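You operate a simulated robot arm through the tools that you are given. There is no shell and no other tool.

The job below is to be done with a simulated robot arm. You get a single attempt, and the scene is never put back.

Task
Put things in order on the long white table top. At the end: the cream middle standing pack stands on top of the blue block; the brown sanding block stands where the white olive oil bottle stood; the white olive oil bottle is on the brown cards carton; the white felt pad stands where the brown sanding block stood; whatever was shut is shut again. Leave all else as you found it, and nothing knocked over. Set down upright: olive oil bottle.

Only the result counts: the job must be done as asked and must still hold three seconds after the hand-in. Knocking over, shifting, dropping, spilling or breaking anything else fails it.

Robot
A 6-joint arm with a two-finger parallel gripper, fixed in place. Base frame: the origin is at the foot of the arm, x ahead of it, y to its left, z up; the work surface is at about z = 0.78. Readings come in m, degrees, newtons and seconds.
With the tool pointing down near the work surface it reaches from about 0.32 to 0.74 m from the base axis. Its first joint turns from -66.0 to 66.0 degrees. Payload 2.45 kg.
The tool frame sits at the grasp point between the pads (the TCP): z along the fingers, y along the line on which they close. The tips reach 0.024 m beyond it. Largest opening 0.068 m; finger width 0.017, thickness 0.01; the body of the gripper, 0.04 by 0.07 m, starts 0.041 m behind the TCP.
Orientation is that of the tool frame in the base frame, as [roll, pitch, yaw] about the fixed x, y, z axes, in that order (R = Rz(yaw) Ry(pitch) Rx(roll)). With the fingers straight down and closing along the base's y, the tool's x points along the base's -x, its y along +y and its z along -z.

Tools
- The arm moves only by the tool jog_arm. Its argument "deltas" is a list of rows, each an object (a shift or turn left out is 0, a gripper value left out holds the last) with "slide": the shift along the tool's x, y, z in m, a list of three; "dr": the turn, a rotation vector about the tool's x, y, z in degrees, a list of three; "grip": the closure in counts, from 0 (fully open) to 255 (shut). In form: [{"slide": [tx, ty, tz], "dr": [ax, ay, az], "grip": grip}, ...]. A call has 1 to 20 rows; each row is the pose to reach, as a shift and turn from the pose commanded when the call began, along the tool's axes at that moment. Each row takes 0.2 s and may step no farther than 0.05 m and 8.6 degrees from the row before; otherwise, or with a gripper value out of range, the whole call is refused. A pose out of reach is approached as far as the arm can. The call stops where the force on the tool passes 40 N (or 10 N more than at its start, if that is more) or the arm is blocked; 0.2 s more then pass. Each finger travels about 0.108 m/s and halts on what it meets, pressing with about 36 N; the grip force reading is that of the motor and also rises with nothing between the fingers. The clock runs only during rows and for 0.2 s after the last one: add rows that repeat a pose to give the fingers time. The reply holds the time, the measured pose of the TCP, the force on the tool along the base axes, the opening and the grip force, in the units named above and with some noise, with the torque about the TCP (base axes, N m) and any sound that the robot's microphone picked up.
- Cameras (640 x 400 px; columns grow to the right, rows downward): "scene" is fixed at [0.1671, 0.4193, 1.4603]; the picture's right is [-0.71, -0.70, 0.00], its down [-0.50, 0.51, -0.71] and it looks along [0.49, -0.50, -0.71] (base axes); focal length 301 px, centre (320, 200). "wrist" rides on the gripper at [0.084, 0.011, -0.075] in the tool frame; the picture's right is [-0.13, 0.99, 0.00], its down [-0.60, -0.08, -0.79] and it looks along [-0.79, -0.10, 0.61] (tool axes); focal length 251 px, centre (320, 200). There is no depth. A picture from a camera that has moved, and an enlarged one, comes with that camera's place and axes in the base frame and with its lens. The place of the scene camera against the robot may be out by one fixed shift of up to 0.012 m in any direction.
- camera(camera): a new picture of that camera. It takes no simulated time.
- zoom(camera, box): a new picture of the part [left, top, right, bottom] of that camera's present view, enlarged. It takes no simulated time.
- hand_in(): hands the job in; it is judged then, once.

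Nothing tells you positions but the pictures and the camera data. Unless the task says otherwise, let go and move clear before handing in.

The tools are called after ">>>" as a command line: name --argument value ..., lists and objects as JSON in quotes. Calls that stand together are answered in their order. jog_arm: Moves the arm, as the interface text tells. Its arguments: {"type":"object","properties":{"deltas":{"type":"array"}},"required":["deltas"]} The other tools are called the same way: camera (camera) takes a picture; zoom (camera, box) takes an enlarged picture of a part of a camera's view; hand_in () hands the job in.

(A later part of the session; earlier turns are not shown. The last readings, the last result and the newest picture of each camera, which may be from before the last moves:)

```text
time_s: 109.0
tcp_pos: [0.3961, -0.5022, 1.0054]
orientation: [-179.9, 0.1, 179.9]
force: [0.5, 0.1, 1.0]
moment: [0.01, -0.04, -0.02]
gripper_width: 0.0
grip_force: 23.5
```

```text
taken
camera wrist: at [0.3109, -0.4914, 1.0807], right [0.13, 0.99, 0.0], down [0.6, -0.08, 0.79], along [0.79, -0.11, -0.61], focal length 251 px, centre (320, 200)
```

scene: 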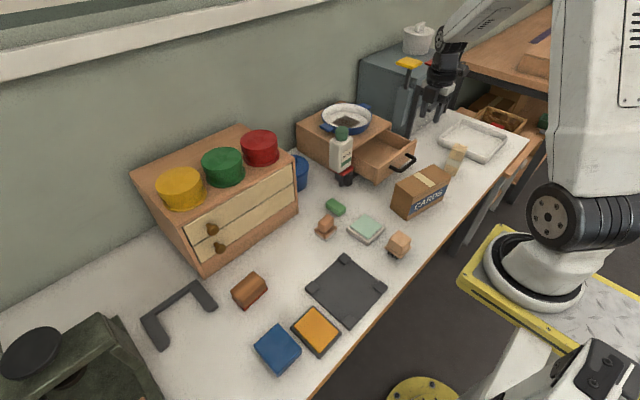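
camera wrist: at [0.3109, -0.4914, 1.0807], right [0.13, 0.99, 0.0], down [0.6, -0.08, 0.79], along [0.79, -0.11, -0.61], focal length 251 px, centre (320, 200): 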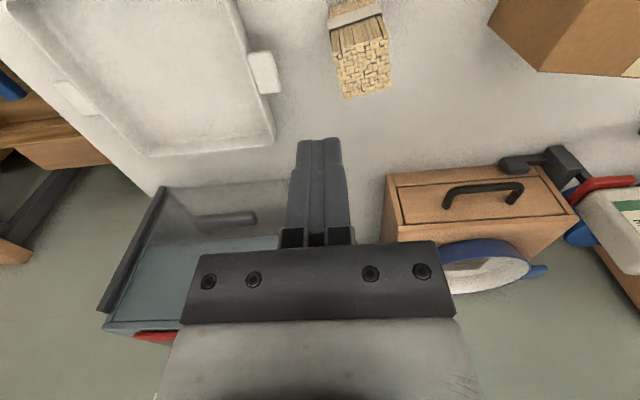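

>>> jog_arm --deltas '[{"dr": [0, -8, 0]}, {"dr": [0, -16, 0]}, {"dr": [0, -24, 0]}, {"dr": [0, -30, 0]}, {"dr": [0, -30, 0]}]'

>>> camera --camera "wrist"

>>> zoom --camera "wrist" --box '[80, 60, 320, 260]'

```text
time_s: 110.2
tcp_pos: [0.4365, -0.4805, 1.0044]
orientation: [-179.8, 30.1, 179.9]
force: [0.2, 0.2, -1.1]
moment: [0.0, 0.01, 0.0]
gripper_width: 0.0
grip_force: 23.0
out of reach, approached as far as the arm can: row 2, 3, 4, 5
```

```text
taken
camera wrist: at [0.3255, -0.4688, 1.0285], right [0.11, 0.99, 0.06], down [0.12, -0.08, 0.99], along [0.99, -0.11, -0.13], focal length 251 px, centre (320, 200)
```

wrist: 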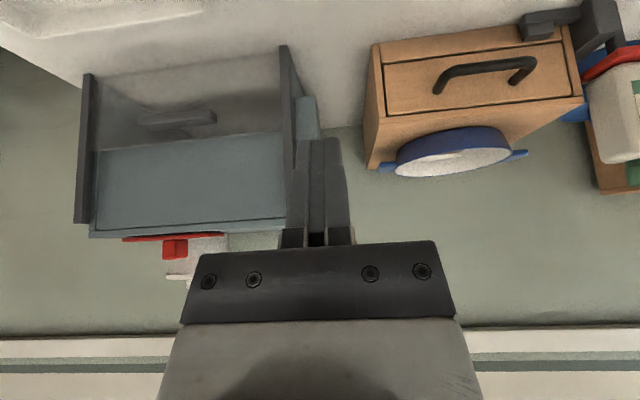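

```text
2.00 times, centred on (200, 160) of wrist
camera zoom: at [0.3255, -0.4688, 1.0285], right [0.11, 0.99, 0.06], down [0.12, -0.08, 0.99], along [0.99, -0.11, -0.13], focal length 503 px, centre (560, 280)
```

zoom: 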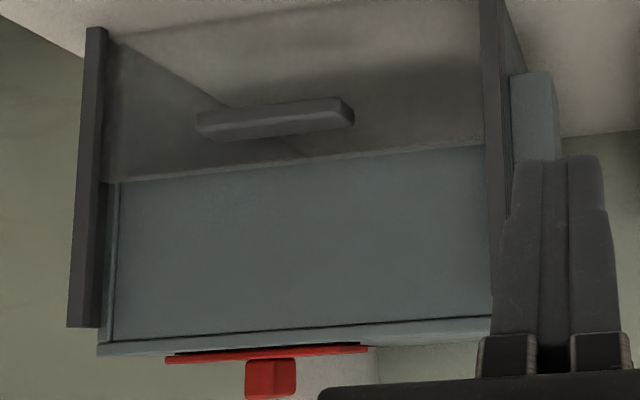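

The cabinet is empty through its glass. I notice the big cabinet is ~25 cm deep, and I only opened its drawers halfway, so packs may be at their back. First, I'll take the bottle off the paddle and put it on the carton.

>>> jog_arm --deltas '[{"slide": [0, 0, -0.005], "dr": [0, 8, 0]}, {"slide": [0, 0, -0.01], "dr": [0, 16, 0]}, {"slide": [0, 0, -0.01], "dr": [0, 24, 0]}, {"slide": [0, 0, -0.01], "dr": [0, 30, 0]}, {"slide": [0, 0, -0.01], "dr": [0, 30, 0]}]'

```text
time_s: 111.4
tcp_pos: [0.429, -0.4777, 1.0127]
orientation: [-179.8, -0.1, 179.8]
force: [-0.5, 0.4, 0.4]
moment: [0.03, 0.04, -0.01]
gripper_width: 0.0
grip_force: 23.7
```

>>> jog_arm --deltas '[{"slide": [0, 0, -0.04], "grip": 0}, {"slide": [0, 0.01, -0.088]}, {"slide": [-0.02, 0.05, -0.1]}, {"slide": [-0.045, 0.09, -0.1]}, {"slide": [-0.07, 0.13, -0.1]}, {"slide": [-0.095, 0.17, -0.1]}, {"slide": [-0.12, 0.21, -0.1]}, {"slide": [-0.145, 0.25, -0.1]}, {"slide": [-0.17, 0.29, -0.1]}, {"slide": [-0.19, 0.325, -0.1]}, {"slide": [-0.1976, 0.3397, -0.1]}, {"slide": [-0.1976, 0.3397, -0.1]}]'

>>> camera --camera "wrist"

```text
time_s: 114.0
tcp_pos: [0.6248, -0.1363, 1.1126]
orientation: [-179.9, 0.0, 179.8]
force: [0.4, -0.6, -0.1]
moment: [-0.02, -0.02, 0.05]
gripper_width: 0.0679
grip_force: 0.0
```

```text
taken
camera wrist: at [0.5401, -0.126, 1.1869], right [0.13, 0.99, 0.0], down [0.6, -0.08, 0.79], along [0.79, -0.11, -0.61], focal length 251 px, centre (320, 200)
```

wrist: 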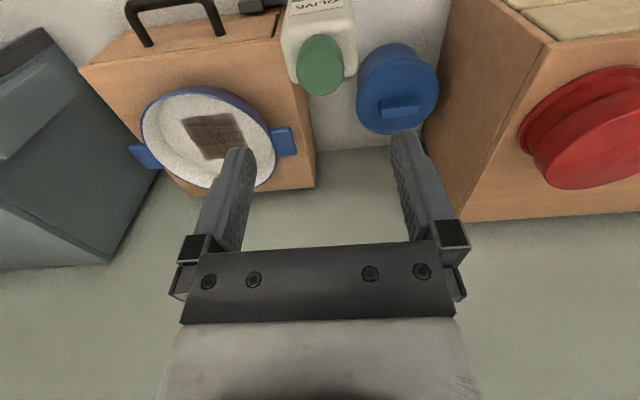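

>>> jog_arm --deltas '[{"slide": [-0.001, -0.001, 0.045]}, {"slide": [-0.001, -0.001, 0.085]}, {"slide": [-0.001, -0.001, 0.105]}, {"slide": [-0.001, -0.001, 0.1135]}, {"slide": [-0.001, -0.001, 0.1135]}, {"slide": [-0.001, -0.001, 0.1135], "grip": 255}, {"slide": [-0.001, -0.001, 0.1135], "grip": 255}, {"slide": [-0.001, -0.001, 0.1135], "grip": 255}]'

>>> camera --camera "wrist"

```text
time_s: 115.8
tcp_pos: [0.6277, -0.1385, 0.9961]
orientation: [-179.9, 0.1, 179.9]
force: [-0.2, 1.1, -0.2]
moment: [0.12, -0.06, -0.03]
gripper_width: 0.0361
grip_force: 35.9
```

```text
taken
camera wrist: at [0.5432, -0.1276, 1.0721], right [0.13, 0.99, 0.0], down [0.6, -0.08, 0.79], along [0.79, -0.11, -0.61], focal length 251 px, centre (320, 200)
```

wrist: 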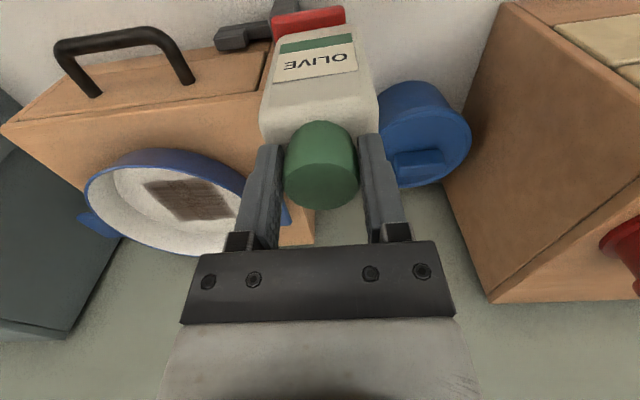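

>>> jog_arm --deltas '[{"slide": [0, 0, -0.02]}, {"slide": [0, 0, -0.06]}, {"slide": [0, 0, -0.1]}, {"slide": [0.04, -0.02, -0.11]}, {"slide": [0.08, -0.04, -0.11]}, {"slide": [0.12, -0.06, -0.11]}, {"slide": [0.16, -0.085, -0.11]}, {"slide": [0.19, -0.105, -0.11]}, {"slide": [0.2165, -0.1165, -0.11]}, {"slide": [0.2165, -0.1165, -0.11]}]'

>>> camera --camera "wrist"

>>> zoom --camera "scene" --box '[320, 80, 480, 230]'

```text
time_s: 118.0
tcp_pos: [0.4125, -0.253, 1.1091]
orientation: [-179.9, 0.0, 179.9]
force: [0.7, -0.2, -2.9]
moment: [-0.03, -0.01, -0.03]
gripper_width: 0.0362
grip_force: 36.3
```

```text
taken
camera wrist: at [0.3272, -0.2426, 1.1853], right [0.13, 0.99, 0.0], down [0.6, -0.08, 0.79], along [0.79, -0.11, -0.61], focal length 251 px, centre (320, 200)
```

wrist: 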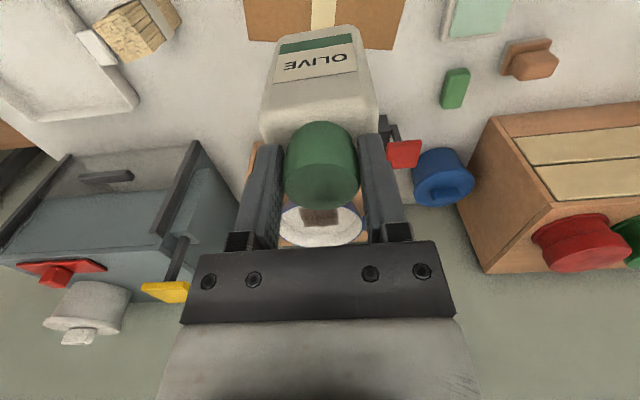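

```text
2.67 times, centred on (400, 155) of scene
camera zoom: at [0.1671, 0.4192, 1.4603], right [-0.71, -0.7, 0.0], down [-0.5, 0.51, -0.71], along [0.49, -0.5, -0.71], focal length 803 px, centre (107, 320)
```

zoom: 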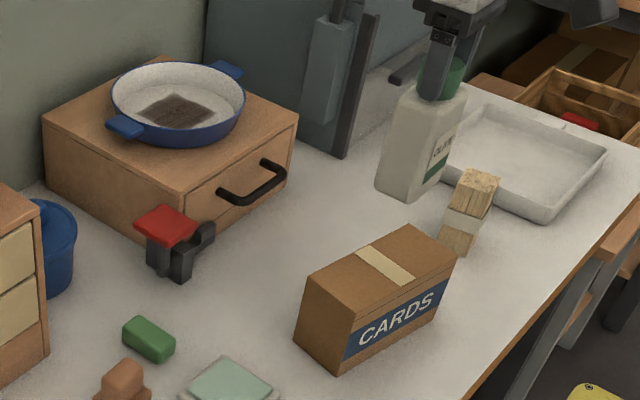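

The bottle hangs right above the carton's centre. Lowering onto it.

>>> jog_arm --deltas '[{"slide": [0, 0, 0.045]}, {"slide": [0, 0, 0.075]}, {"slide": [0, 0, 0.085]}, {"slide": [0, 0, 0.09]}, {"slide": [0, 0, 0.093]}, {"slide": [0, 0, 0.093]}]'

>>> jog_arm --deltas '[{"slide": [0, 0, 0.002]}, {"slide": [0, 0, 0.002]}]'

>>> zoom --camera "scene" --box '[360, 120, 480, 230]'

```text
time_s: 119.4
tcp_pos: [0.411, -0.2538, 1.0159]
orientation: [-179.8, 0.0, 179.8]
force: [-0.1, 0.5, -3.7]
moment: [-0.02, 0.03, -0.02]
gripper_width: 0.0361
grip_force: 35.6
```

```text
time_s: 120.0
tcp_pos: [0.4109, -0.255, 1.0129]
orientation: [-179.9, 0.0, 179.9]
force: [-0.7, 0.0, -1.2]
moment: [-0.05, -0.01, 0.01]
gripper_width: 0.0361
grip_force: 36.0
```

```text
3.64 times, centred on (420, 175) of scene
camera zoom: at [0.1671, 0.4192, 1.4603], right [-0.71, -0.7, 0.0], down [-0.5, 0.51, -0.71], along [0.49, -0.5, -0.71], focal length 1095 px, centre (-44, 291)
```

zoom: 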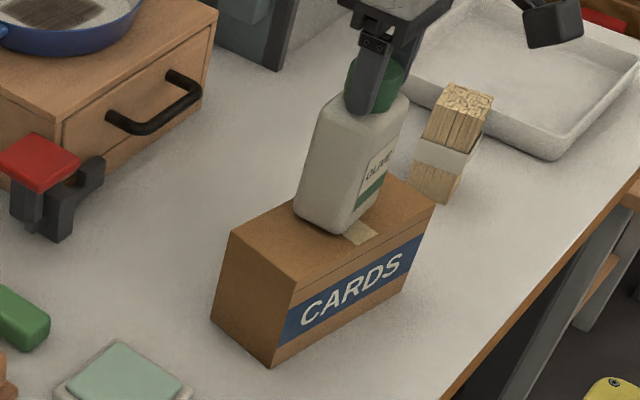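

>>> jog_arm --deltas '[{"slide": [0, 0, 0.0015]}, {"slide": [0, 0, 0.0015]}]'

>>> jog_arm --deltas '[{"slide": [0, 0, 0.0015]}, {"slide": [0, 0, 0.0015]}]'

```text
time_s: 120.6
tcp_pos: [0.4104, -0.2552, 1.0121]
orientation: [-179.7, 0.0, 179.9]
force: [-5.0, 2.3, 21.4]
moment: [0.5, 0.62, 0.03]
gripper_width: 0.0364
grip_force: 35.9
```

```text
time_s: 121.2
tcp_pos: [0.4118, -0.2555, 1.0109]
orientation: [-179.8, 0.2, 179.9]
force: [-1.5, 2.0, 26.0]
moment: [0.52, -0.28, -0.02]
gripper_width: 0.0365
grip_force: 36.0
```

Contact with the carton. Easing back 2.5 mm of press and releasing gradually.

>>> jog_arm --deltas '[{"slide": [0, 0, -0.001]}, {"slide": [0, 0, -0.002]}, {"slide": [0, 0, -0.0025]}, {"slide": [0, 0, -0.0025]}, {"slide": [0, 0, -0.0025], "grip": 150}, {"slide": [0, 0, -0.0025], "grip": 80}, {"slide": [0, 0, -0.0025], "grip": 0}, {"slide": [0, 0, -0.0025], "grip": 0}]'

>>> jog_arm --deltas '[{"slide": [0, 0, -0.04]}, {"slide": [0, 0, -0.08]}, {"slide": [0, 0, -0.12]}]'

>>> zoom --camera "scene" --box '[360, 100, 480, 230]'

>>> camera --camera "wrist"

```text
time_s: 123.0
tcp_pos: [0.411, -0.2557, 1.0126]
orientation: [-179.9, 0.1, 179.9]
force: [-0.2, -0.6, -0.3]
moment: [-0.03, -0.03, 0.01]
gripper_width: 0.0681
grip_force: 0.0
```

```text
time_s: 123.8
tcp_pos: [0.4125, -0.2583, 1.1375]
orientation: [-179.9, 0.0, 179.9]
force: [0.8, -0.5, 0.4]
moment: [-0.02, -0.01, 0.02]
gripper_width: 0.0678
grip_force: 0.0
```

```text
3.08 times, centred on (420, 165) of scene
camera zoom: at [0.167, 0.4193, 1.4603], right [-0.71, -0.7, 0.0], down [-0.5, 0.51, -0.71], along [0.49, -0.5, -0.71], focal length 927 px, centre (12, 308)
```

zoom: 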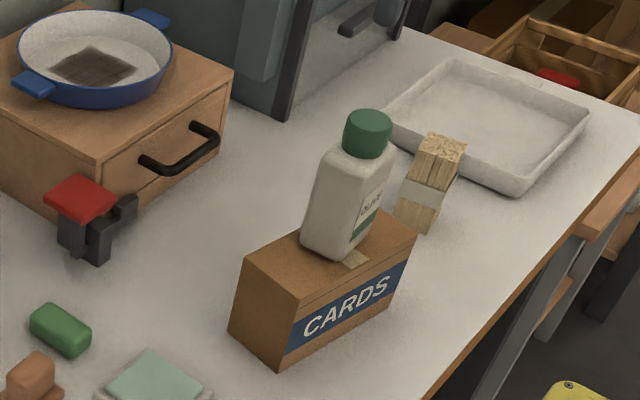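

```text
taken
camera wrist: at [0.3284, -0.2472, 1.2123], right [0.13, 0.99, 0.0], down [0.6, -0.08, 0.79], along [0.79, -0.11, -0.61], focal length 251 px, centre (320, 200)
```

wrist: 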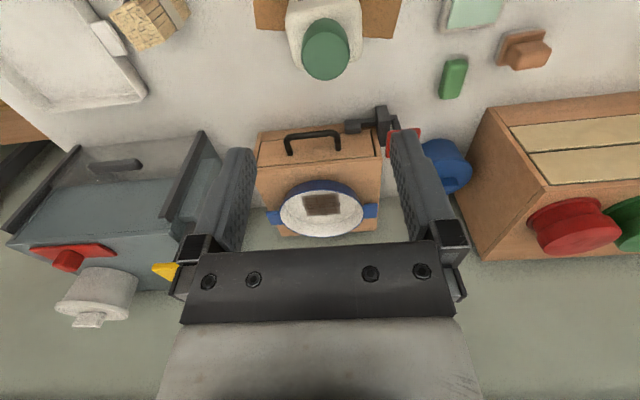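

The bottle stands upright on the carton. Now to the sanding block: measuring its place precisely.

>>> jog_arm --deltas '[{"slide": [0, 0.045, 0]}, {"slide": [0, 0.09, 0]}, {"slide": [0, 0.135, 0]}, {"slide": [0, 0.18, 0]}, {"slide": [0, 0.225, 0]}, {"slide": [0, 0.27, 0]}, {"slide": [0, 0.315, 0]}, {"slide": [0, 0.36, 0]}, {"slide": [0, 0.405, 0]}, {"slide": [0, 0.45, 0.02]}, {"slide": [0, 0.495, 0.05]}, {"slide": [0, 0.54, 0.07]}, {"slide": [0, 0.54, 0.087]}, {"slide": [0, 0.54, 0.087]}]'

>>> camera --camera "wrist"

>>> zoom --camera "wrist" --box '[220, 0, 420, 150]'

>>> zoom --camera "scene" --box '[210, 250, 290, 330]'

```text
refused: row 11 steps farther than a row can; nothing moved
```

```text
taken
camera wrist: at [0.3284, -0.2472, 1.2123], right [0.13, 0.99, 0.0], down [0.6, -0.08, 0.79], along [0.79, -0.11, -0.61], focal length 251 px, centre (320, 200)
```

wrist: 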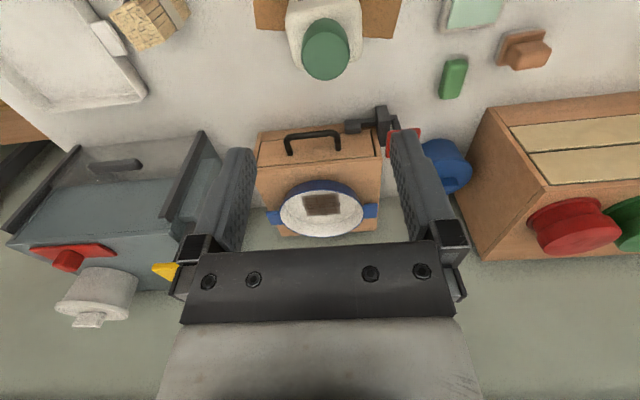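

```text
2.67 times, centred on (320, 75) of wrist
camera zoom: at [0.3284, -0.2472, 1.2123], right [0.13, 0.99, 0.0], down [0.6, -0.08, 0.79], along [0.79, -0.11, -0.61], focal length 670 px, centre (320, 533)
```

zoom: 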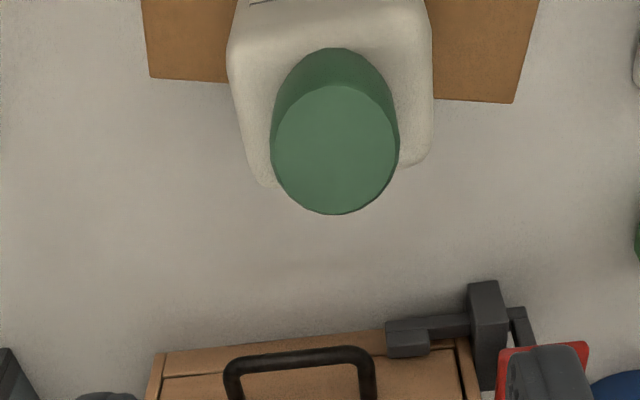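

```text
5.00 times, centred on (250, 290) of scene
camera zoom: at [0.167, 0.4193, 1.4603], right [-0.71, -0.7, 0.0], down [-0.5, 0.51, -0.71], along [0.49, -0.5, -0.71], focal length 1506 px, centre (670, -250)
```

zoom: 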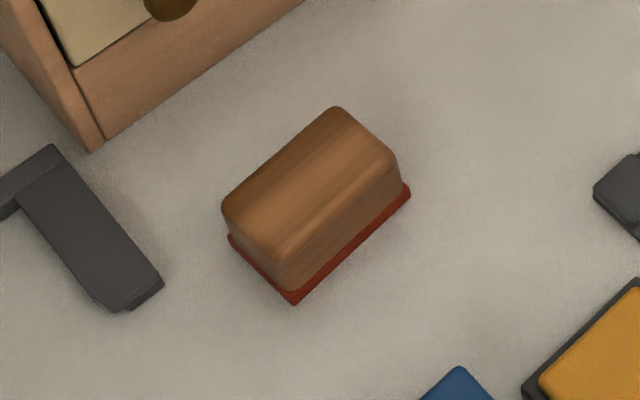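

>>> jog_arm --deltas '[{"slide": [0, 0.045, 0]}, {"slide": [0, 0.09, 0]}, {"slide": [0, 0.135, 0]}, {"slide": [0, 0.18, 0]}, {"slide": [0, 0.225, 0]}, {"slide": [0, 0.27, 0]}, {"slide": [0, 0.315, 0]}, {"slide": [0, 0.36, 0]}, {"slide": [0, 0.405, 0]}, {"slide": [0, 0.45, 0.02]}, {"slide": [0, 0.49, 0.04]}, {"slide": [0, 0.53, 0.06]}, {"slide": [0, 0.54, 0.087]}, {"slide": [0, 0.54, 0.087]}]'

>>> camera --camera "wrist"

>>> zoom --camera "wrist" --box '[220, 0, 420, 150]'

```text
time_s: 126.8
tcp_pos: [0.4099, 0.286, 1.0449]
orientation: [-179.8, 0.1, 179.9]
force: [0.2, -0.3, -0.6]
moment: [-0.02, 0.02, 0.02]
gripper_width: 0.0681
grip_force: 0.0
```

```text
taken
camera wrist: at [0.3251, 0.2969, 1.1202], right [0.13, 0.99, 0.0], down [0.6, -0.08, 0.79], along [0.79, -0.11, -0.61], focal length 251 px, centre (320, 200)
```

wrist: 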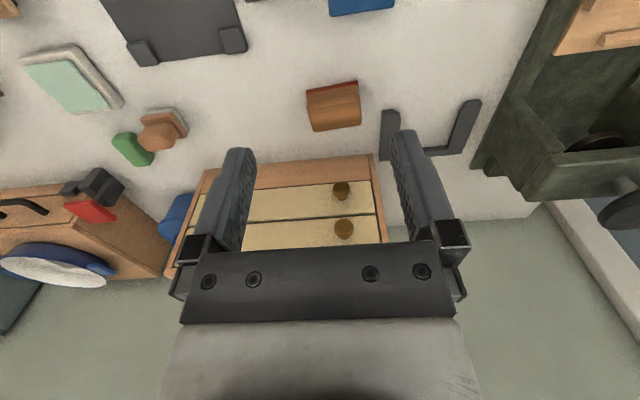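

```text
2.67 times, centred on (320, 75) of wrist
camera zoom: at [0.3251, 0.2969, 1.1202], right [0.13, 0.99, 0.0], down [0.6, -0.08, 0.79], along [0.79, -0.11, -0.61], focal length 670 px, centre (320, 533)
```

zoom: 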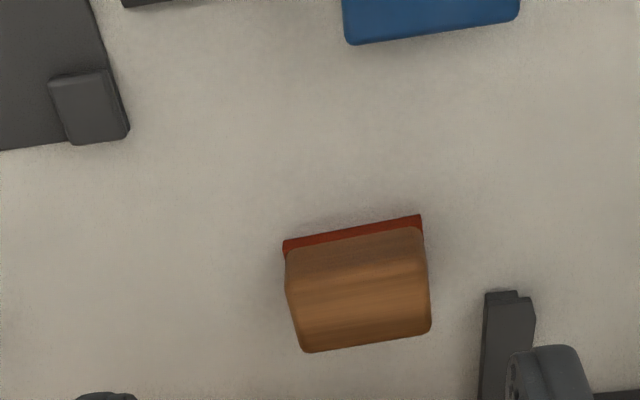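

Sanding block base: centre about (0.5315, 0.288), roughly 7.2 cm along y and 4.9 cm along x, turned about 4°. I'll rotate the tool to close along x and hover above it.

>>> jog_arm --deltas '[{"dr": [0, 0, -8]}, {"dr": [0, 0, -16]}, {"dr": [0, 0, -24]}, {"dr": [0, 0, -32]}, {"dr": [0, 0, -40]}, {"dr": [0, 0, -48]}, {"dr": [0, 0, -56]}, {"dr": [0, 0, -64]}, {"slide": [-0.03, 0, 0], "dr": [0, 0, -72]}, {"slide": [-0.06, 0, 0], "dr": [0, 0, -80]}, {"slide": [-0.09, 0.002, 0.02], "dr": [0, 0, -88]}, {"slide": [-0.1216, 0.002, 0.05], "dr": [0, 0, -94]}, {"slide": [-0.1216, 0.002, 0.09], "dr": [0, 0, -94]}, {"slide": [-0.1216, 0.002, 0.12], "dr": [0, 0, -94]}, {"slide": [-0.1216, 0.002, 0.12], "dr": [0, 0, -94]}]'

>>> camera --camera "wrist"

>>> zoom --camera "scene" --box '[190, 220, 310, 330]'

```text
time_s: 130.0
tcp_pos: [0.5351, 0.2878, 0.9241]
orientation: [-179.8, -0.1, -86.0]
force: [-0.2, -0.6, -1.1]
moment: [0.0, 0.01, -0.02]
gripper_width: 0.0681
grip_force: 0.0
```

```text
taken
camera wrist: at [0.5287, 0.2035, 1.0], right [-1.0, 0.06, 0.0], down [0.04, 0.61, 0.79], along [0.05, 0.79, -0.61], focal length 251 px, centre (320, 200)
```

wrist: 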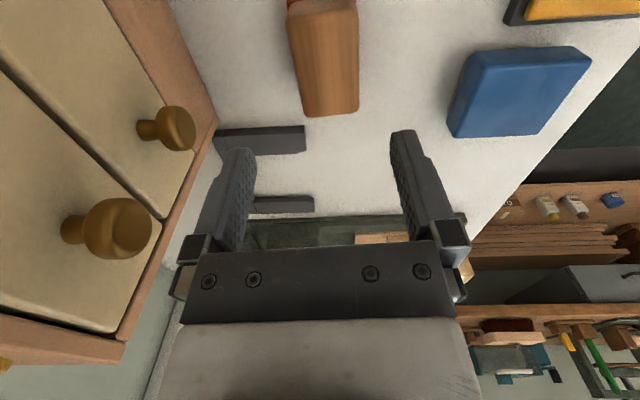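

```text
3.64 times, centred on (250, 275) of scene
camera zoom: at [0.1671, 0.4193, 1.4603], right [-0.71, -0.7, 0.0], down [-0.5, 0.51, -0.71], along [0.49, -0.5, -0.71], focal length 1095 px, centre (574, -73)
```

zoom: 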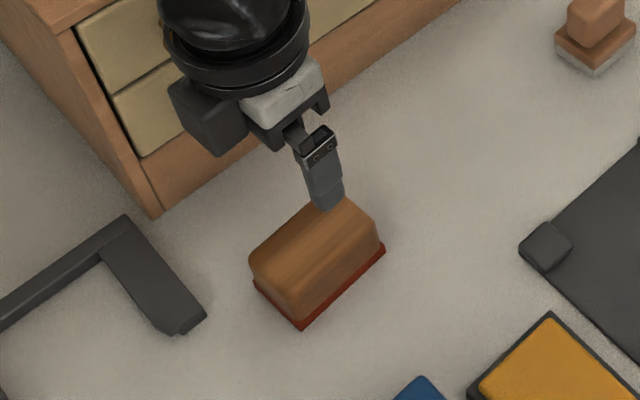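

>>> jog_arm --deltas '[{"slide": [0, 0.0035, 0.04]}, {"slide": [0, 0.0035, 0.08]}, {"slide": [0, 0.0035, 0.1]}, {"slide": [0, 0.0035, 0.11]}, {"slide": [0, 0.0035, 0.11]}]'

>>> camera --camera "wrist"

```text
time_s: 131.2
tcp_pos: [0.5288, 0.2859, 0.8139]
orientation: [-179.9, -0.1, -86.1]
force: [-0.2, 0.7, 0.9]
moment: [0.03, 0.0, -0.02]
gripper_width: 0.0678
grip_force: 0.1
```

```text
taken
camera wrist: at [0.5236, 0.2011, 0.8908], right [-1.0, 0.06, 0.0], down [0.04, 0.61, 0.79], along [0.05, 0.79, -0.61], focal length 251 px, centre (320, 200)
```

wrist: 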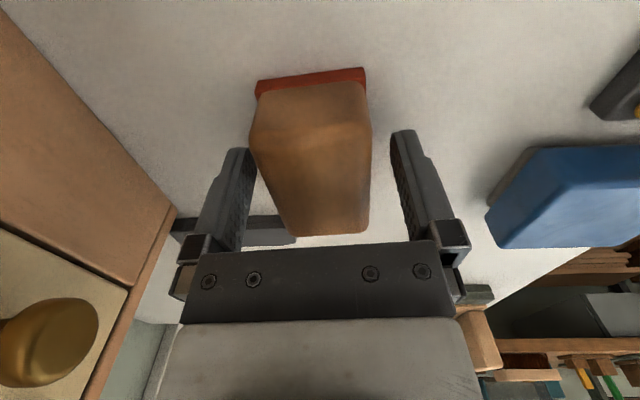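

>>> jog_arm --deltas '[{"slide": [0, -0.003, 0]}, {"slide": [0, -0.003, 0], "grip": 120}, {"slide": [0, -0.003, 0], "grip": 255}, {"slide": [0, -0.003, 0], "grip": 255}, {"slide": [0, -0.003, 0], "grip": 255}]'

>>> camera --camera "wrist"

```text
time_s: 132.4
tcp_pos: [0.535, 0.2864, 0.8148]
orientation: [-179.8, -0.2, -86.1]
force: [0.3, 1.0, 2.6]
moment: [-0.05, 0.12, 0.01]
gripper_width: 0.0456
grip_force: 36.0
```

```text
taken
camera wrist: at [0.5271, 0.2016, 0.8906], right [-1.0, 0.06, 0.0], down [0.04, 0.61, 0.79], along [0.05, 0.79, -0.61], focal length 251 px, centre (320, 200)
```

wrist: 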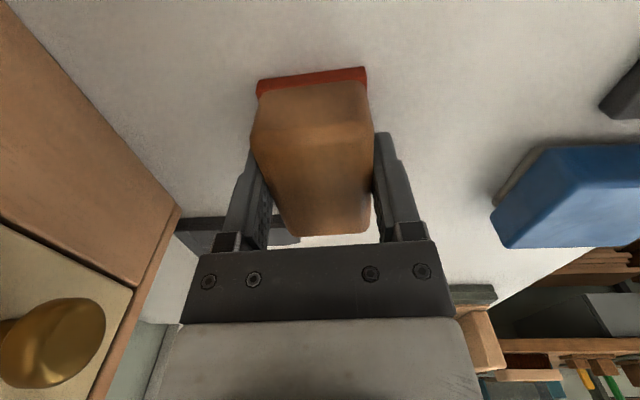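

Block gripped (4.56 cm). Lifting and carrying it to the bottle's former place.

>>> jog_arm --deltas '[{"slide": [0, 0, -0.03], "grip": 255}, {"slide": [0.0, 0, -0.07]}, {"slide": [0.0, 0, -0.11]}, {"slide": [0.0, 0, -0.15]}, {"slide": [0.0, 0, -0.19]}, {"slide": [0.0, 0, -0.23]}, {"slide": [0.0, 0, -0.27]}, {"slide": [0.0, 0, -0.285]}]'

>>> jog_arm --deltas '[{"slide": [0.045, 0.002, 0]}, {"slide": [0.09, 0.004, 0]}, {"slide": [0.135, 0.007, 0]}, {"slide": [0.18, 0.009, 0]}, {"slide": [0.225, 0.011, 0]}, {"slide": [0.27, 0.013, 0]}, {"slide": [0.315, 0.016, 0]}, {"slide": [0.36, 0.018, 0]}, {"slide": [0.405, 0.02, 0]}, {"slide": [0.45, 0.022, 0]}, {"slide": [0.495, 0.025, 0]}, {"slide": [0.54, 0.027, 0]}, {"slide": [0.585, 0.029, 0]}, {"slide": [0.63, 0.031, 0]}, {"slide": [0.675, 0.034, 0]}, {"slide": [0.71, 0.036, 0]}, {"slide": [0.735, 0.037, 0]}, {"slide": [0.735, 0.037, 0]}]'

>>> camera --camera "wrist"

>>> camera --camera "scene"

```text
time_s: 134.2
tcp_pos: [0.5337, 0.2871, 1.1013]
orientation: [-179.9, -0.2, -86.1]
force: [0.0, 0.7, -1.7]
moment: [-0.01, 0.01, 0.02]
gripper_width: 0.0455
grip_force: 36.2
```

```text
time_s: 138.0
tcp_pos: [0.5453, -0.4485, 1.0983]
orientation: [180.0, 0.0, -86.1]
force: [0.4, -0.2, -0.8]
moment: [0.06, 0.0, 0.03]
gripper_width: 0.0455
grip_force: 36.2
```

```text
taken
camera wrist: at [0.5401, -0.5337, 1.1736], right [-1.0, 0.06, 0.0], down [0.04, 0.61, 0.79], along [0.05, 0.79, -0.61], focal length 251 px, centre (320, 200)
```

wrist: 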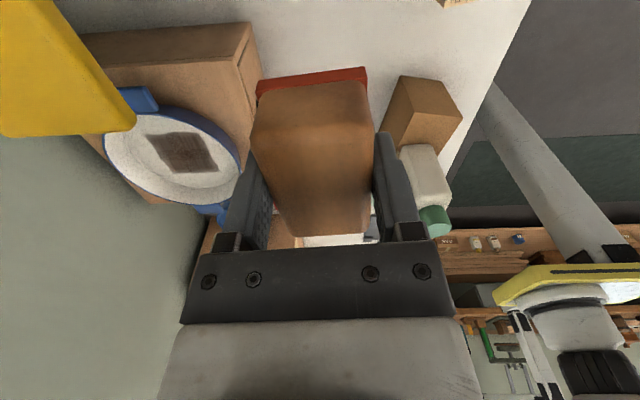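

```text
taken
```

scene: 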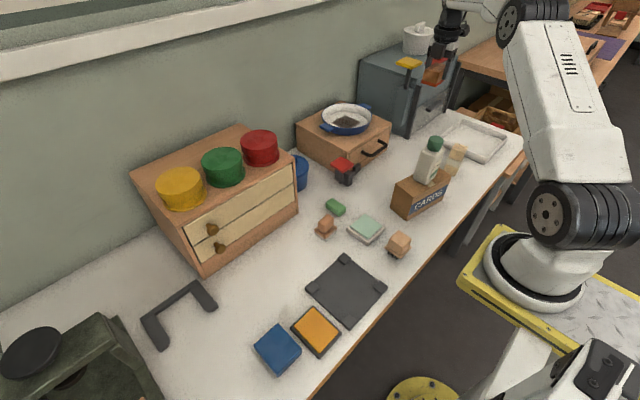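

Positioned over the bottle's old place. Lowering the sanding block.

>>> jog_arm --deltas '[{"slide": [0.0026, -0.0018, 0.045]}, {"slide": [0.0026, -0.0018, 0.09]}, {"slide": [0.0026, -0.0018, 0.135]}, {"slide": [0.0026, -0.0018, 0.18]}, {"slide": [0.0026, -0.0018, 0.225]}, {"slide": [0.0026, -0.0018, 0.26]}, {"slide": [0.0026, -0.0018, 0.275]}, {"slide": [0.0026, -0.0018, 0.28]}, {"slide": [0.0026, -0.0018, 0.28]}]'

>>> camera --camera "wrist"

>>> zoom --camera "scene" --box '[370, 90, 480, 190]'

```text
time_s: 140.0
tcp_pos: [0.5483, -0.4536, 0.8225]
orientation: [-179.8, -0.2, -86.2]
force: [-1.0, -0.5, -1.1]
moment: [0.03, -0.03, 0.04]
gripper_width: 0.0456
grip_force: 35.9
```

```text
taken
camera wrist: at [0.5425, -0.5369, 0.8995], right [-1.0, 0.06, 0.0], down [0.04, 0.61, 0.79], along [0.05, 0.79, -0.61], focal length 251 px, centre (320, 200)
```

wrist: 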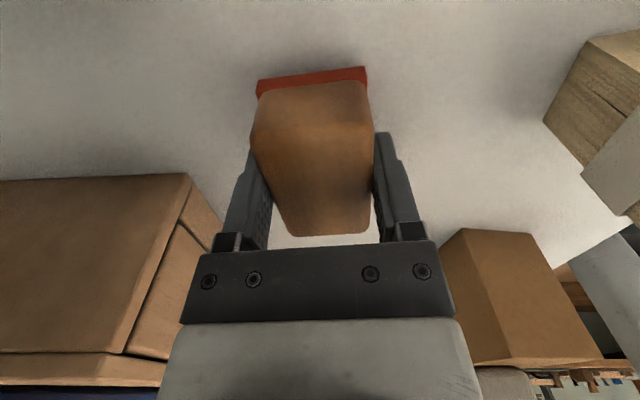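

```text
4.00 times, centred on (425, 140) of scene
camera zoom: at [0.1671, 0.4193, 1.4603], right [-0.71, -0.7, 0.0], down [-0.5, 0.51, -0.71], along [0.49, -0.5, -0.71], focal length 1205 px, centre (-100, 440)
```

zoom: 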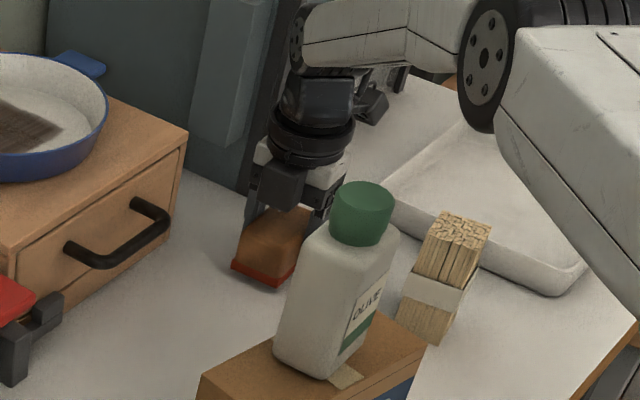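

>>> jog_arm --deltas '[{"slide": [0, 0, 0.004]}, {"slide": [0, 0, 0.007]}, {"slide": [0, 0, 0.008]}, {"slide": [0, 0, 0.008]}]'

```text
time_s: 141.0
tcp_pos: [0.5479, -0.4532, 0.8153]
orientation: [-179.9, -0.2, -86.1]
force: [1.0, 0.0, 1.1]
moment: [0.06, 0.02, -0.02]
gripper_width: 0.0456
grip_force: 36.2
```

>>> jog_arm --deltas '[{"slide": [0, 0, 0.001]}, {"slide": [0, 0, 0.001]}, {"slide": [0, 0, 0.001], "grip": 170}, {"slide": [0, 0, 0.001], "grip": 60}, {"slide": [0, 0, 0.001], "grip": 0}, {"slide": [0, 0, 0.001], "grip": 0}]'

>>> jog_arm --deltas '[{"slide": [0, 0, -0.03]}, {"slide": [0, 0, -0.07]}, {"slide": [0, 0, -0.11]}, {"slide": [0, 0, -0.15]}, {"slide": [0, 0, -0.19]}, {"slide": [0, 0, -0.23]}, {"slide": [0, 0, -0.27]}]'

>>> zoom --camera "scene" --box '[370, 90, 480, 190]'

>>> camera --camera "wrist"

```text
time_s: 142.4
tcp_pos: [0.5469, -0.4538, 0.8134]
orientation: [-180.0, 0.0, -86.1]
force: [0.3, -0.2, -0.5]
moment: [0.02, 0.02, -0.04]
gripper_width: 0.068
grip_force: 0.0
```

```text
time_s: 144.0
tcp_pos: [0.5457, -0.4522, 1.0798]
orientation: [-180.0, 0.0, -86.1]
force: [0.3, 0.5, 0.2]
moment: [0.05, 0.01, -0.01]
gripper_width: 0.0681
grip_force: 0.1
```

```text
4.00 times, centred on (425, 140) of scene
camera zoom: at [0.167, 0.4193, 1.4603], right [-0.71, -0.7, 0.0], down [-0.5, 0.51, -0.71], along [0.49, -0.5, -0.71], focal length 1205 px, centre (-100, 440)
```

zoom: 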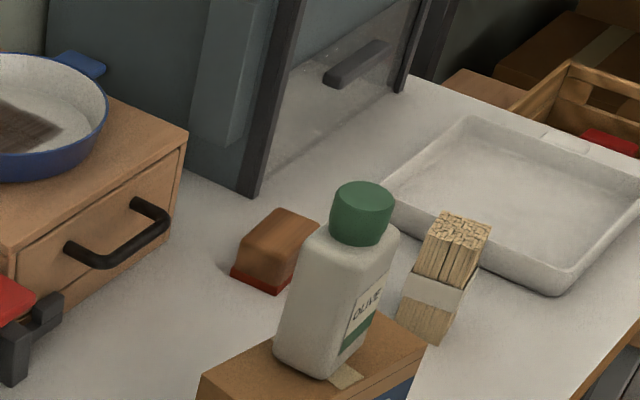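

```text
taken
camera wrist: at [0.539, -0.5371, 1.1561], right [-1.0, 0.06, 0.0], down [0.04, 0.61, 0.79], along [0.05, 0.79, -0.61], focal length 251 px, centre (320, 200)
```

wrist: 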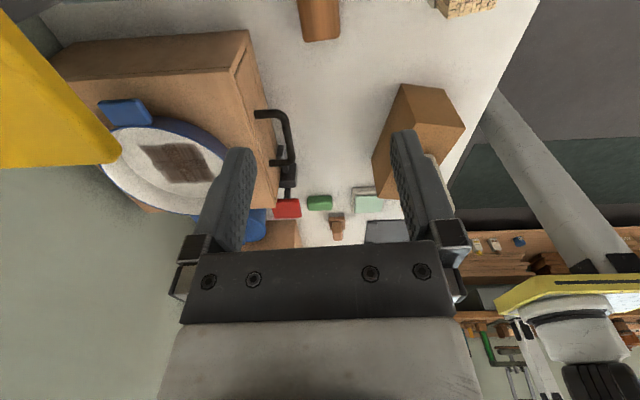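

Sanding block set down. Now travelling back to the big cabinet to open its lower drawer fully.

>>> jog_arm --deltas '[{"slide": [-0.044, 0.003, 0], "dr": [0, 0, 5.9]}, {"slide": [-0.088, 0.006, 0], "dr": [0, 0, 11.75]}, {"slide": [-0.132, 0.009, 0], "dr": [0, 0, 17.6]}, {"slide": [-0.176, 0.012, 0], "dr": [0, 0, 23.5]}, {"slide": [-0.22, 0.015, 0], "dr": [0, 0, 29.4]}, {"slide": [-0.264, 0.018, 0], "dr": [0, 0, 35.3]}, {"slide": [-0.308, 0.021, 0], "dr": [0, 0, 41.1]}, {"slide": [-0.352, 0.024, 0], "dr": [0, 0, 47]}, {"slide": [-0.396, 0.027, 0], "dr": [0, 0, 52.9]}, {"slide": [-0.44, 0.03, 0], "dr": [0, 0, 58.8]}, {"slide": [-0.484, 0.033, 0], "dr": [0, 0, 64.6]}, {"slide": [-0.528, 0.036, 0], "dr": [0, 0, 70.5]}, {"slide": [-0.572, 0.039, 0], "dr": [0, 0, 76.4]}, {"slide": [-0.616, 0.042, 0], "dr": [0, 0, 82.3]}, {"slide": [-0.66, 0.045, 0], "dr": [0, 0, 88.1]}, {"slide": [-0.705, 0.0466, 0], "dr": [0, 0, 94]}, {"slide": [-0.705, 0.0466, 0], "dr": [0, 0, 94]}]'

>>> camera --camera "wrist"

```text
time_s: 147.6
tcp_pos: [0.4512, 0.2494, 1.0838]
orientation: [-179.9, 0.0, 179.8]
force: [-0.1, 1.2, -0.4]
moment: [0.01, 0.01, -0.01]
gripper_width: 0.0683
grip_force: 0.0
```

```text
taken
camera wrist: at [0.3657, 0.2603, 1.1594], right [0.13, 0.99, 0.0], down [0.6, -0.08, 0.79], along [0.79, -0.11, -0.61], focal length 251 px, centre (320, 200)
```

wrist: 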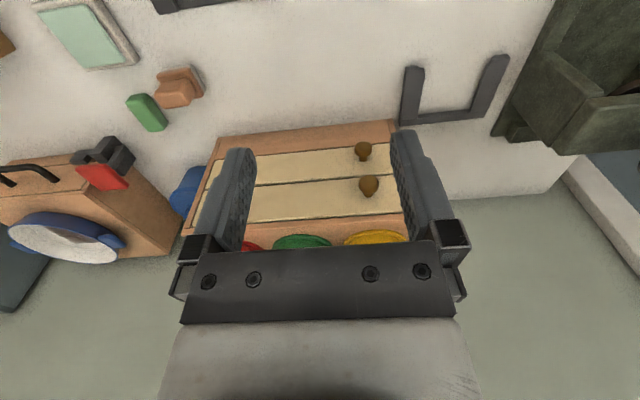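

>>> jog_arm --deltas '[{"slide": [0.0, 0.01, 0.02], "dr": [0, -7.5, 0]}, {"slide": [-0.01, 0.02, 0.05], "dr": [0, -15, 0]}, {"slide": [-0.03, 0.03, 0.08], "dr": [0, -22.5, 0]}, {"slide": [-0.05, 0.04, 0.11], "dr": [0, -30, 0]}, {"slide": [-0.07, 0.04, 0.14], "dr": [0, -37.5, 0]}, {"slide": [-0.1, 0.04, 0.16], "dr": [0, -45, 0]}, {"slide": [-0.1218, 0.04, 0.163], "dr": [0, -45, 0]}, {"slide": [-0.1218, 0.04, 0.163], "dr": [0, -45, 0]}]'

>>> camera --camera "wrist"

```text
time_s: 149.4
tcp_pos: [0.5758, 0.2883, 0.9179]
orientation: [-179.7, 45.1, -180.0]
force: [0.1, -0.1, -0.3]
moment: [-0.01, 0.01, 0.02]
gripper_width: 0.0683
grip_force: 0.0
```

```text
taken
camera wrist: at [0.463, 0.2995, 0.912], right [0.09, 0.99, 0.09], down [-0.14, -0.08, 0.99], along [0.99, -0.1, 0.13], focal length 251 px, centre (320, 200)
```

wrist: 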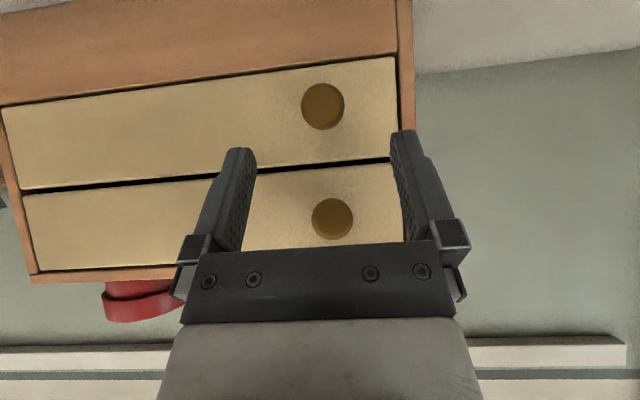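

>>> jog_arm --deltas '[{"slide": [0, 0.001, 0.028]}, {"slide": [0, 0.001, 0.055]}, {"slide": [0, 0.001, 0.055], "grip": 255}, {"slide": [0, 0.001, 0.055], "grip": 255}, {"slide": [0, 0.001, 0.055], "grip": 255}]'

>>> jog_arm --deltas '[{"slide": [0.007, 0, -0.007]}, {"slide": [0.0141, 0, -0.0141]}, {"slide": [0.0247, 0, -0.0247]}, {"slide": [0.0354, 0, -0.0354]}, {"slide": [0.046, 0, -0.046]}, {"slide": [0.0566, 0, -0.0566]}, {"slide": [0.0672, 0, -0.0672]}, {"slide": [0.0778, 0, -0.0778]}, {"slide": [0.0884, 0, -0.0884]}, {"slide": [0.099, 0, -0.099]}]'

>>> zoom --camera "scene" --box '[160, 170, 340, 310]'

```text
time_s: 150.6
tcp_pos: [0.6148, 0.2891, 0.878]
orientation: [-179.8, 45.0, -179.7]
force: [-17.7, 9.8, 0.5]
moment: [-0.11, -0.9, 0.11]
gripper_width: 0.0255
grip_force: 40.7
```

```text
time_s: 152.8
tcp_pos: [0.4738, 0.2891, 0.8774]
orientation: [179.9, 44.9, 179.9]
force: [1.2, 24.3, -10.7]
moment: [0.01, 1.1, 0.2]
gripper_width: 0.0254
grip_force: 40.8
```

```text
2.86 times, centred on (250, 240) of scene
camera zoom: at [0.1673, 0.42, 1.46], right [-0.71, -0.7, 0.0], down [-0.5, 0.5, -0.71], along [0.49, -0.5, -0.71], focal length 860 px, centre (520, 86)
```

zoom: 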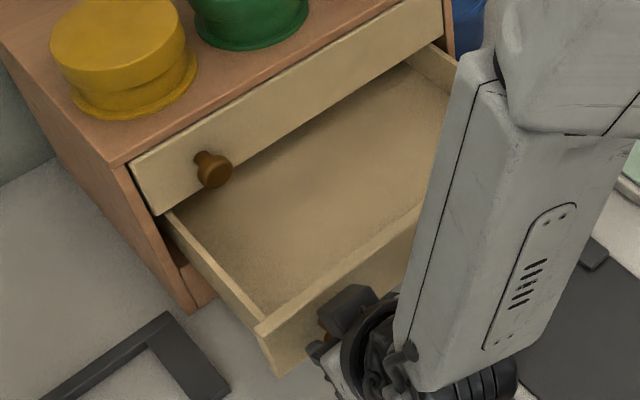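

>>> jog_arm --deltas '[{"slide": [0.007, 0.001, -0.007]}, {"slide": [0.0141, 0.001, -0.0141]}, {"slide": [0.0212, 0.001, -0.0212]}, {"slide": [0.0283, 0.001, -0.0283]}, {"slide": [0.0354, 0.001, -0.0354]}]'

>>> zoom --camera "scene" --box '[160, 170, 340, 310]'

```text
time_s: 154.0
tcp_pos: [0.4264, 0.2894, 0.8799]
orientation: [-180.0, 45.2, 179.4]
force: [16.8, -4.7, 3.3]
moment: [-0.09, 0.18, -0.12]
gripper_width: 0.0242
grip_force: 40.3
```

```text
2.86 times, centred on (250, 240) of scene
camera zoom: at [0.1675, 0.419, 1.4603], right [-0.71, -0.7, 0.0], down [-0.5, 0.51, -0.71], along [0.49, -0.5, -0.71], focal length 860 px, centre (520, 86)
```

zoom: 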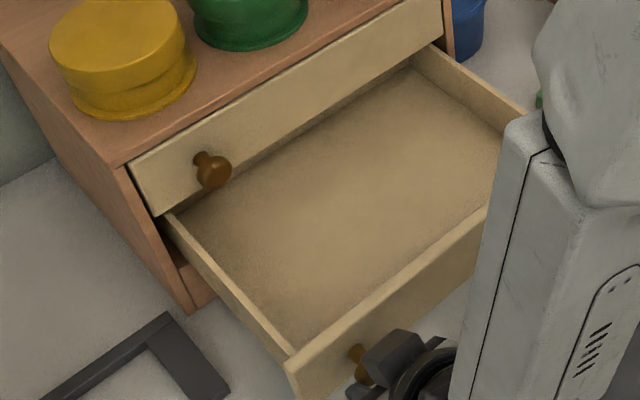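

The lower drawer is fully out (~18 cm) and empty. Closing it.

>>> jog_arm --deltas '[{"slide": [-0.01, 0, 0.01]}, {"slide": [-0.024, 0, 0.024]}, {"slide": [-0.038, 0, 0.038]}, {"slide": [-0.052, 0, 0.052]}, {"slide": [-0.066, 0, 0.066]}, {"slide": [-0.08, 0, 0.08]}, {"slide": [-0.094, 0, 0.094]}, {"slide": [-0.108, 0, 0.108]}, {"slide": [-0.12, 0, 0.12]}, {"slide": [-0.128, 0, 0.128]}, {"slide": [-0.133, 0, 0.133]}, {"slide": [-0.1345, 0, 0.1345]}, {"slide": [-0.1345, 0, 0.1345]}]'

>>> camera --camera "wrist"

```text
time_s: 156.3
tcp_pos: [0.5989, 0.289, 0.8776]
orientation: [-179.5, 44.4, -179.7]
force: [-17.1, -5.8, 14.3]
moment: [-0.12, -0.21, -0.15]
gripper_width: 0.022
grip_force: 39.5
stopped in row 11: the force on the tool passed its limit at 49 N (the readings are from after the stop); the commanded pose is now the measured one
```

```text
taken
camera wrist: at [0.4868, 0.3006, 0.8732], right [0.09, 0.99, 0.08], down [-0.12, -0.07, 0.99], along [0.99, -0.1, 0.12], focal length 251 px, centre (320, 200)
```

wrist: 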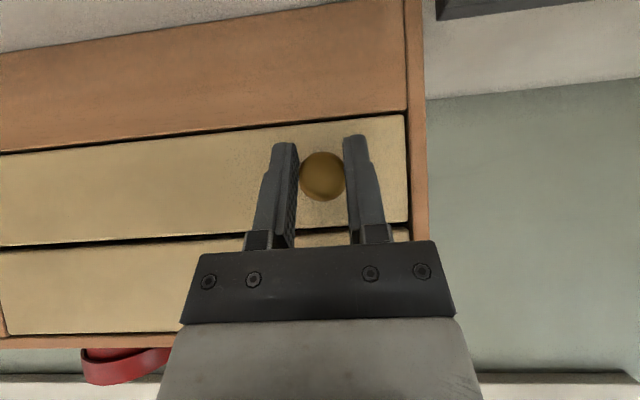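

>>> jog_arm --deltas '[{"slide": [0.001, 0, -0.001], "grip": 255}, {"slide": [0.001, 0, -0.001], "grip": 120}, {"slide": [0.001, 0, -0.001], "grip": 0}, {"slide": [0.001, 0, -0.001], "grip": 0}, {"slide": [0.0, 0, -0.03], "grip": 0}, {"slide": [0.0, 0, -0.06]}, {"slide": [-0.03, 0, -0.09]}, {"slide": [-0.0597, 0, -0.0965]}, {"slide": [-0.0597, 0, -0.0965]}]'

>>> camera --camera "wrist"

>>> zoom --camera "scene" --box '[160, 150, 340, 290]'

```text
time_s: 158.3
tcp_pos: [0.5762, 0.292, 0.9881]
orientation: [-179.5, 44.3, -179.7]
force: [0.8, -0.5, 0.5]
moment: [0.0, 0.0, 0.03]
gripper_width: 0.068
grip_force: 0.1
```

```text
taken
camera wrist: at [0.463, 0.303, 0.9829], right [0.09, 0.99, 0.08], down [-0.12, -0.07, 0.99], along [0.99, -0.1, 0.11], focal length 251 px, centre (320, 200)
```

wrist: 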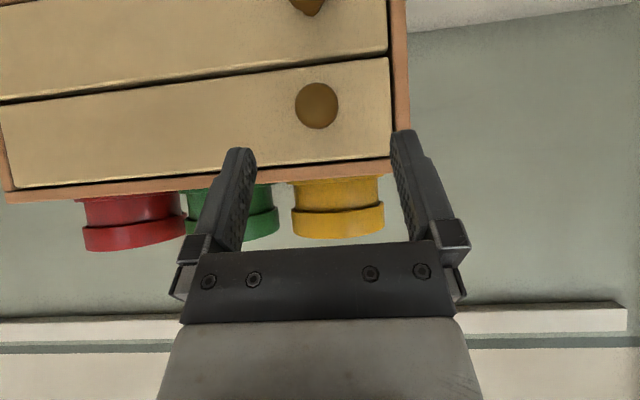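

```text
2.86 times, centred on (250, 220) of scene
camera zoom: at [0.167, 0.4193, 1.4603], right [-0.71, -0.7, 0.0], down [-0.5, 0.51, -0.71], along [0.49, -0.5, -0.71], focal length 860 px, centre (520, 143)
```

zoom: 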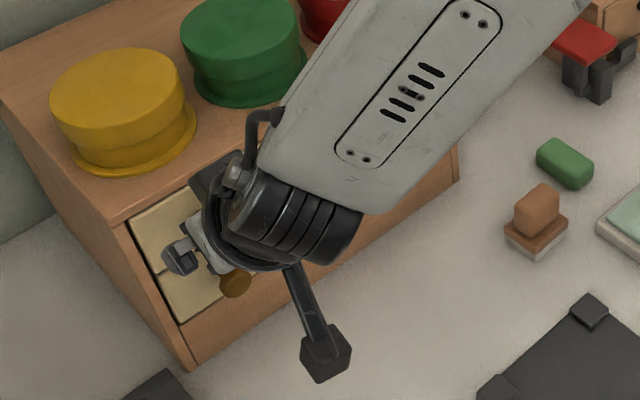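

The lower drawer is shut. Now the upper drawer, fully this time.

>>> jog_arm --deltas '[{"slide": [0, -0.002, 0.03]}, {"slide": [0.001, -0.002, 0.058]}, {"slide": [0.001, -0.002, 0.058], "grip": 255}, {"slide": [0.001, -0.002, 0.058], "grip": 255}, {"slide": [0.001, -0.002, 0.058], "grip": 255}]'

>>> jog_arm --deltas '[{"slide": [0.007, 0, -0.007]}, {"slide": [0.0141, 0, -0.0141]}, {"slide": [0.0247, 0, -0.0247]}, {"slide": [0.0354, 0, -0.0354]}, {"slide": [0.046, 0, -0.046]}, {"slide": [0.0566, 0, -0.0566]}, {"slide": [0.0672, 0, -0.0672]}, {"slide": [0.0778, 0, -0.0778]}, {"slide": [0.0884, 0, -0.0884]}, {"slide": [0.099, 0, -0.099]}, {"slide": [0.1096, 0, -0.1096]}, {"slide": [0.12, 0, -0.12]}, {"slide": [0.124, 0, -0.124]}]'

>>> zoom --camera "scene" --box '[160, 150, 340, 310]'

```text
time_s: 159.5
tcp_pos: [0.6161, 0.2904, 0.9449]
orientation: [-179.3, 44.2, -179.7]
force: [-13.4, -12.4, 3.0]
moment: [-0.15, -0.09, 0.05]
gripper_width: 0.0254
grip_force: 41.2
```

```text
time_s: 162.0
tcp_pos: [0.4558, 0.289, 0.9453]
orientation: [-179.5, 43.8, -179.3]
force: [-0.5, 4.4, -4.3]
moment: [-0.06, -0.15, -0.02]
gripper_width: 0.0254
grip_force: 40.9
stopped in row 12: the force on the tool passed its limit at 41 N (the readings are from after the stop); the commanded pose is now the measured one
```

```text
2.50 times, centred on (250, 230) of scene
camera zoom: at [0.1671, 0.4194, 1.4602], right [-0.71, -0.7, 0.0], down [-0.5, 0.51, -0.71], along [0.49, -0.5, -0.71], focal length 753 px, centre (495, 125)
```

zoom: 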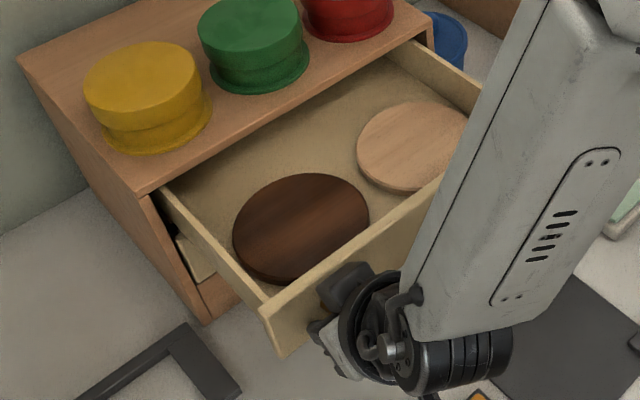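

Only two discs here too. Closing the upper drawer gently.

>>> jog_arm --deltas '[{"slide": [-0.01, 0, 0.01]}, {"slide": [-0.022, 0, 0.022]}, {"slide": [-0.034, 0, 0.034]}, {"slide": [-0.046, 0, 0.046]}, {"slide": [-0.058, 0, 0.058]}, {"slide": [-0.07, 0, 0.07]}, {"slide": [-0.082, 0, 0.082]}, {"slide": [-0.094, 0, 0.094]}, {"slide": [-0.104, 0, 0.104]}, {"slide": [-0.11, 0, 0.11]}, {"slide": [-0.1125, 0, 0.1125]}, {"slide": [-0.114, 0, 0.114]}, {"slide": [-0.114, 0, 0.114]}]'

>>> camera --camera "wrist"

```text
time_s: 164.8
tcp_pos: [0.6167, 0.2901, 0.9459]
orientation: [-179.5, 43.8, -179.5]
force: [-9.0, -7.4, 26.6]
moment: [-0.12, -0.2, -0.17]
gripper_width: 0.0256
grip_force: 40.8
```

```text
taken
camera wrist: at [0.503, 0.3004, 0.9418], right [0.09, 0.99, 0.08], down [-0.12, -0.07, 0.99], along [0.99, -0.1, 0.11], focal length 251 px, centre (320, 200)
```

wrist: 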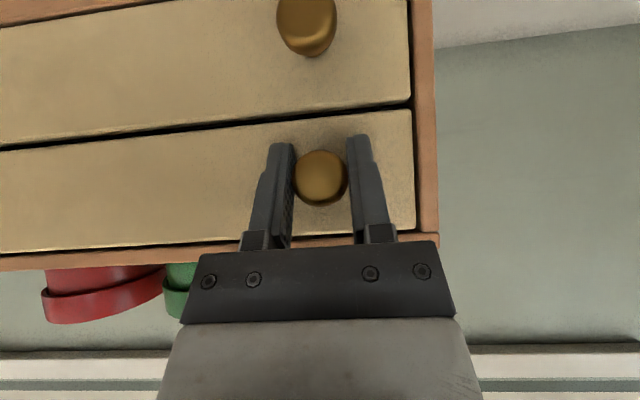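

Shut. I'll release, back off, and take a close look at the stick bundle, which may really be several standing packs.

>>> jog_arm --deltas '[{"slide": [0.001, 0, -0.001], "grip": 255}, {"slide": [0.001, 0, -0.001], "grip": 120}, {"slide": [0.001, 0, -0.001], "grip": 0}, {"slide": [0.001, 0, -0.001], "grip": 0}, {"slide": [0.0, 0, -0.04], "grip": 0}, {"slide": [0, 0, -0.08], "dr": [0, 6, 0]}, {"slide": [0, 0, -0.12], "dr": [0, 12, 0]}, {"slide": [0, 0, -0.16], "dr": [0, 20, 0]}, {"slide": [0, -0.02, -0.19], "dr": [0, 28, 0]}, {"slide": [0, -0.05, -0.21], "dr": [0, 36, 0]}, {"slide": [0, -0.09, -0.21], "dr": [0, 43.8, 0]}, {"slide": [0, -0.1, -0.21], "dr": [0, 43.8, 0]}]'

```text
time_s: 167.4
tcp_pos: [0.4718, 0.1902, 1.0934]
orientation: [-179.6, -0.1, -179.8]
force: [0.2, 0.5, -0.1]
moment: [0.01, -0.01, -0.04]
gripper_width: 0.0683
grip_force: 0.0
```

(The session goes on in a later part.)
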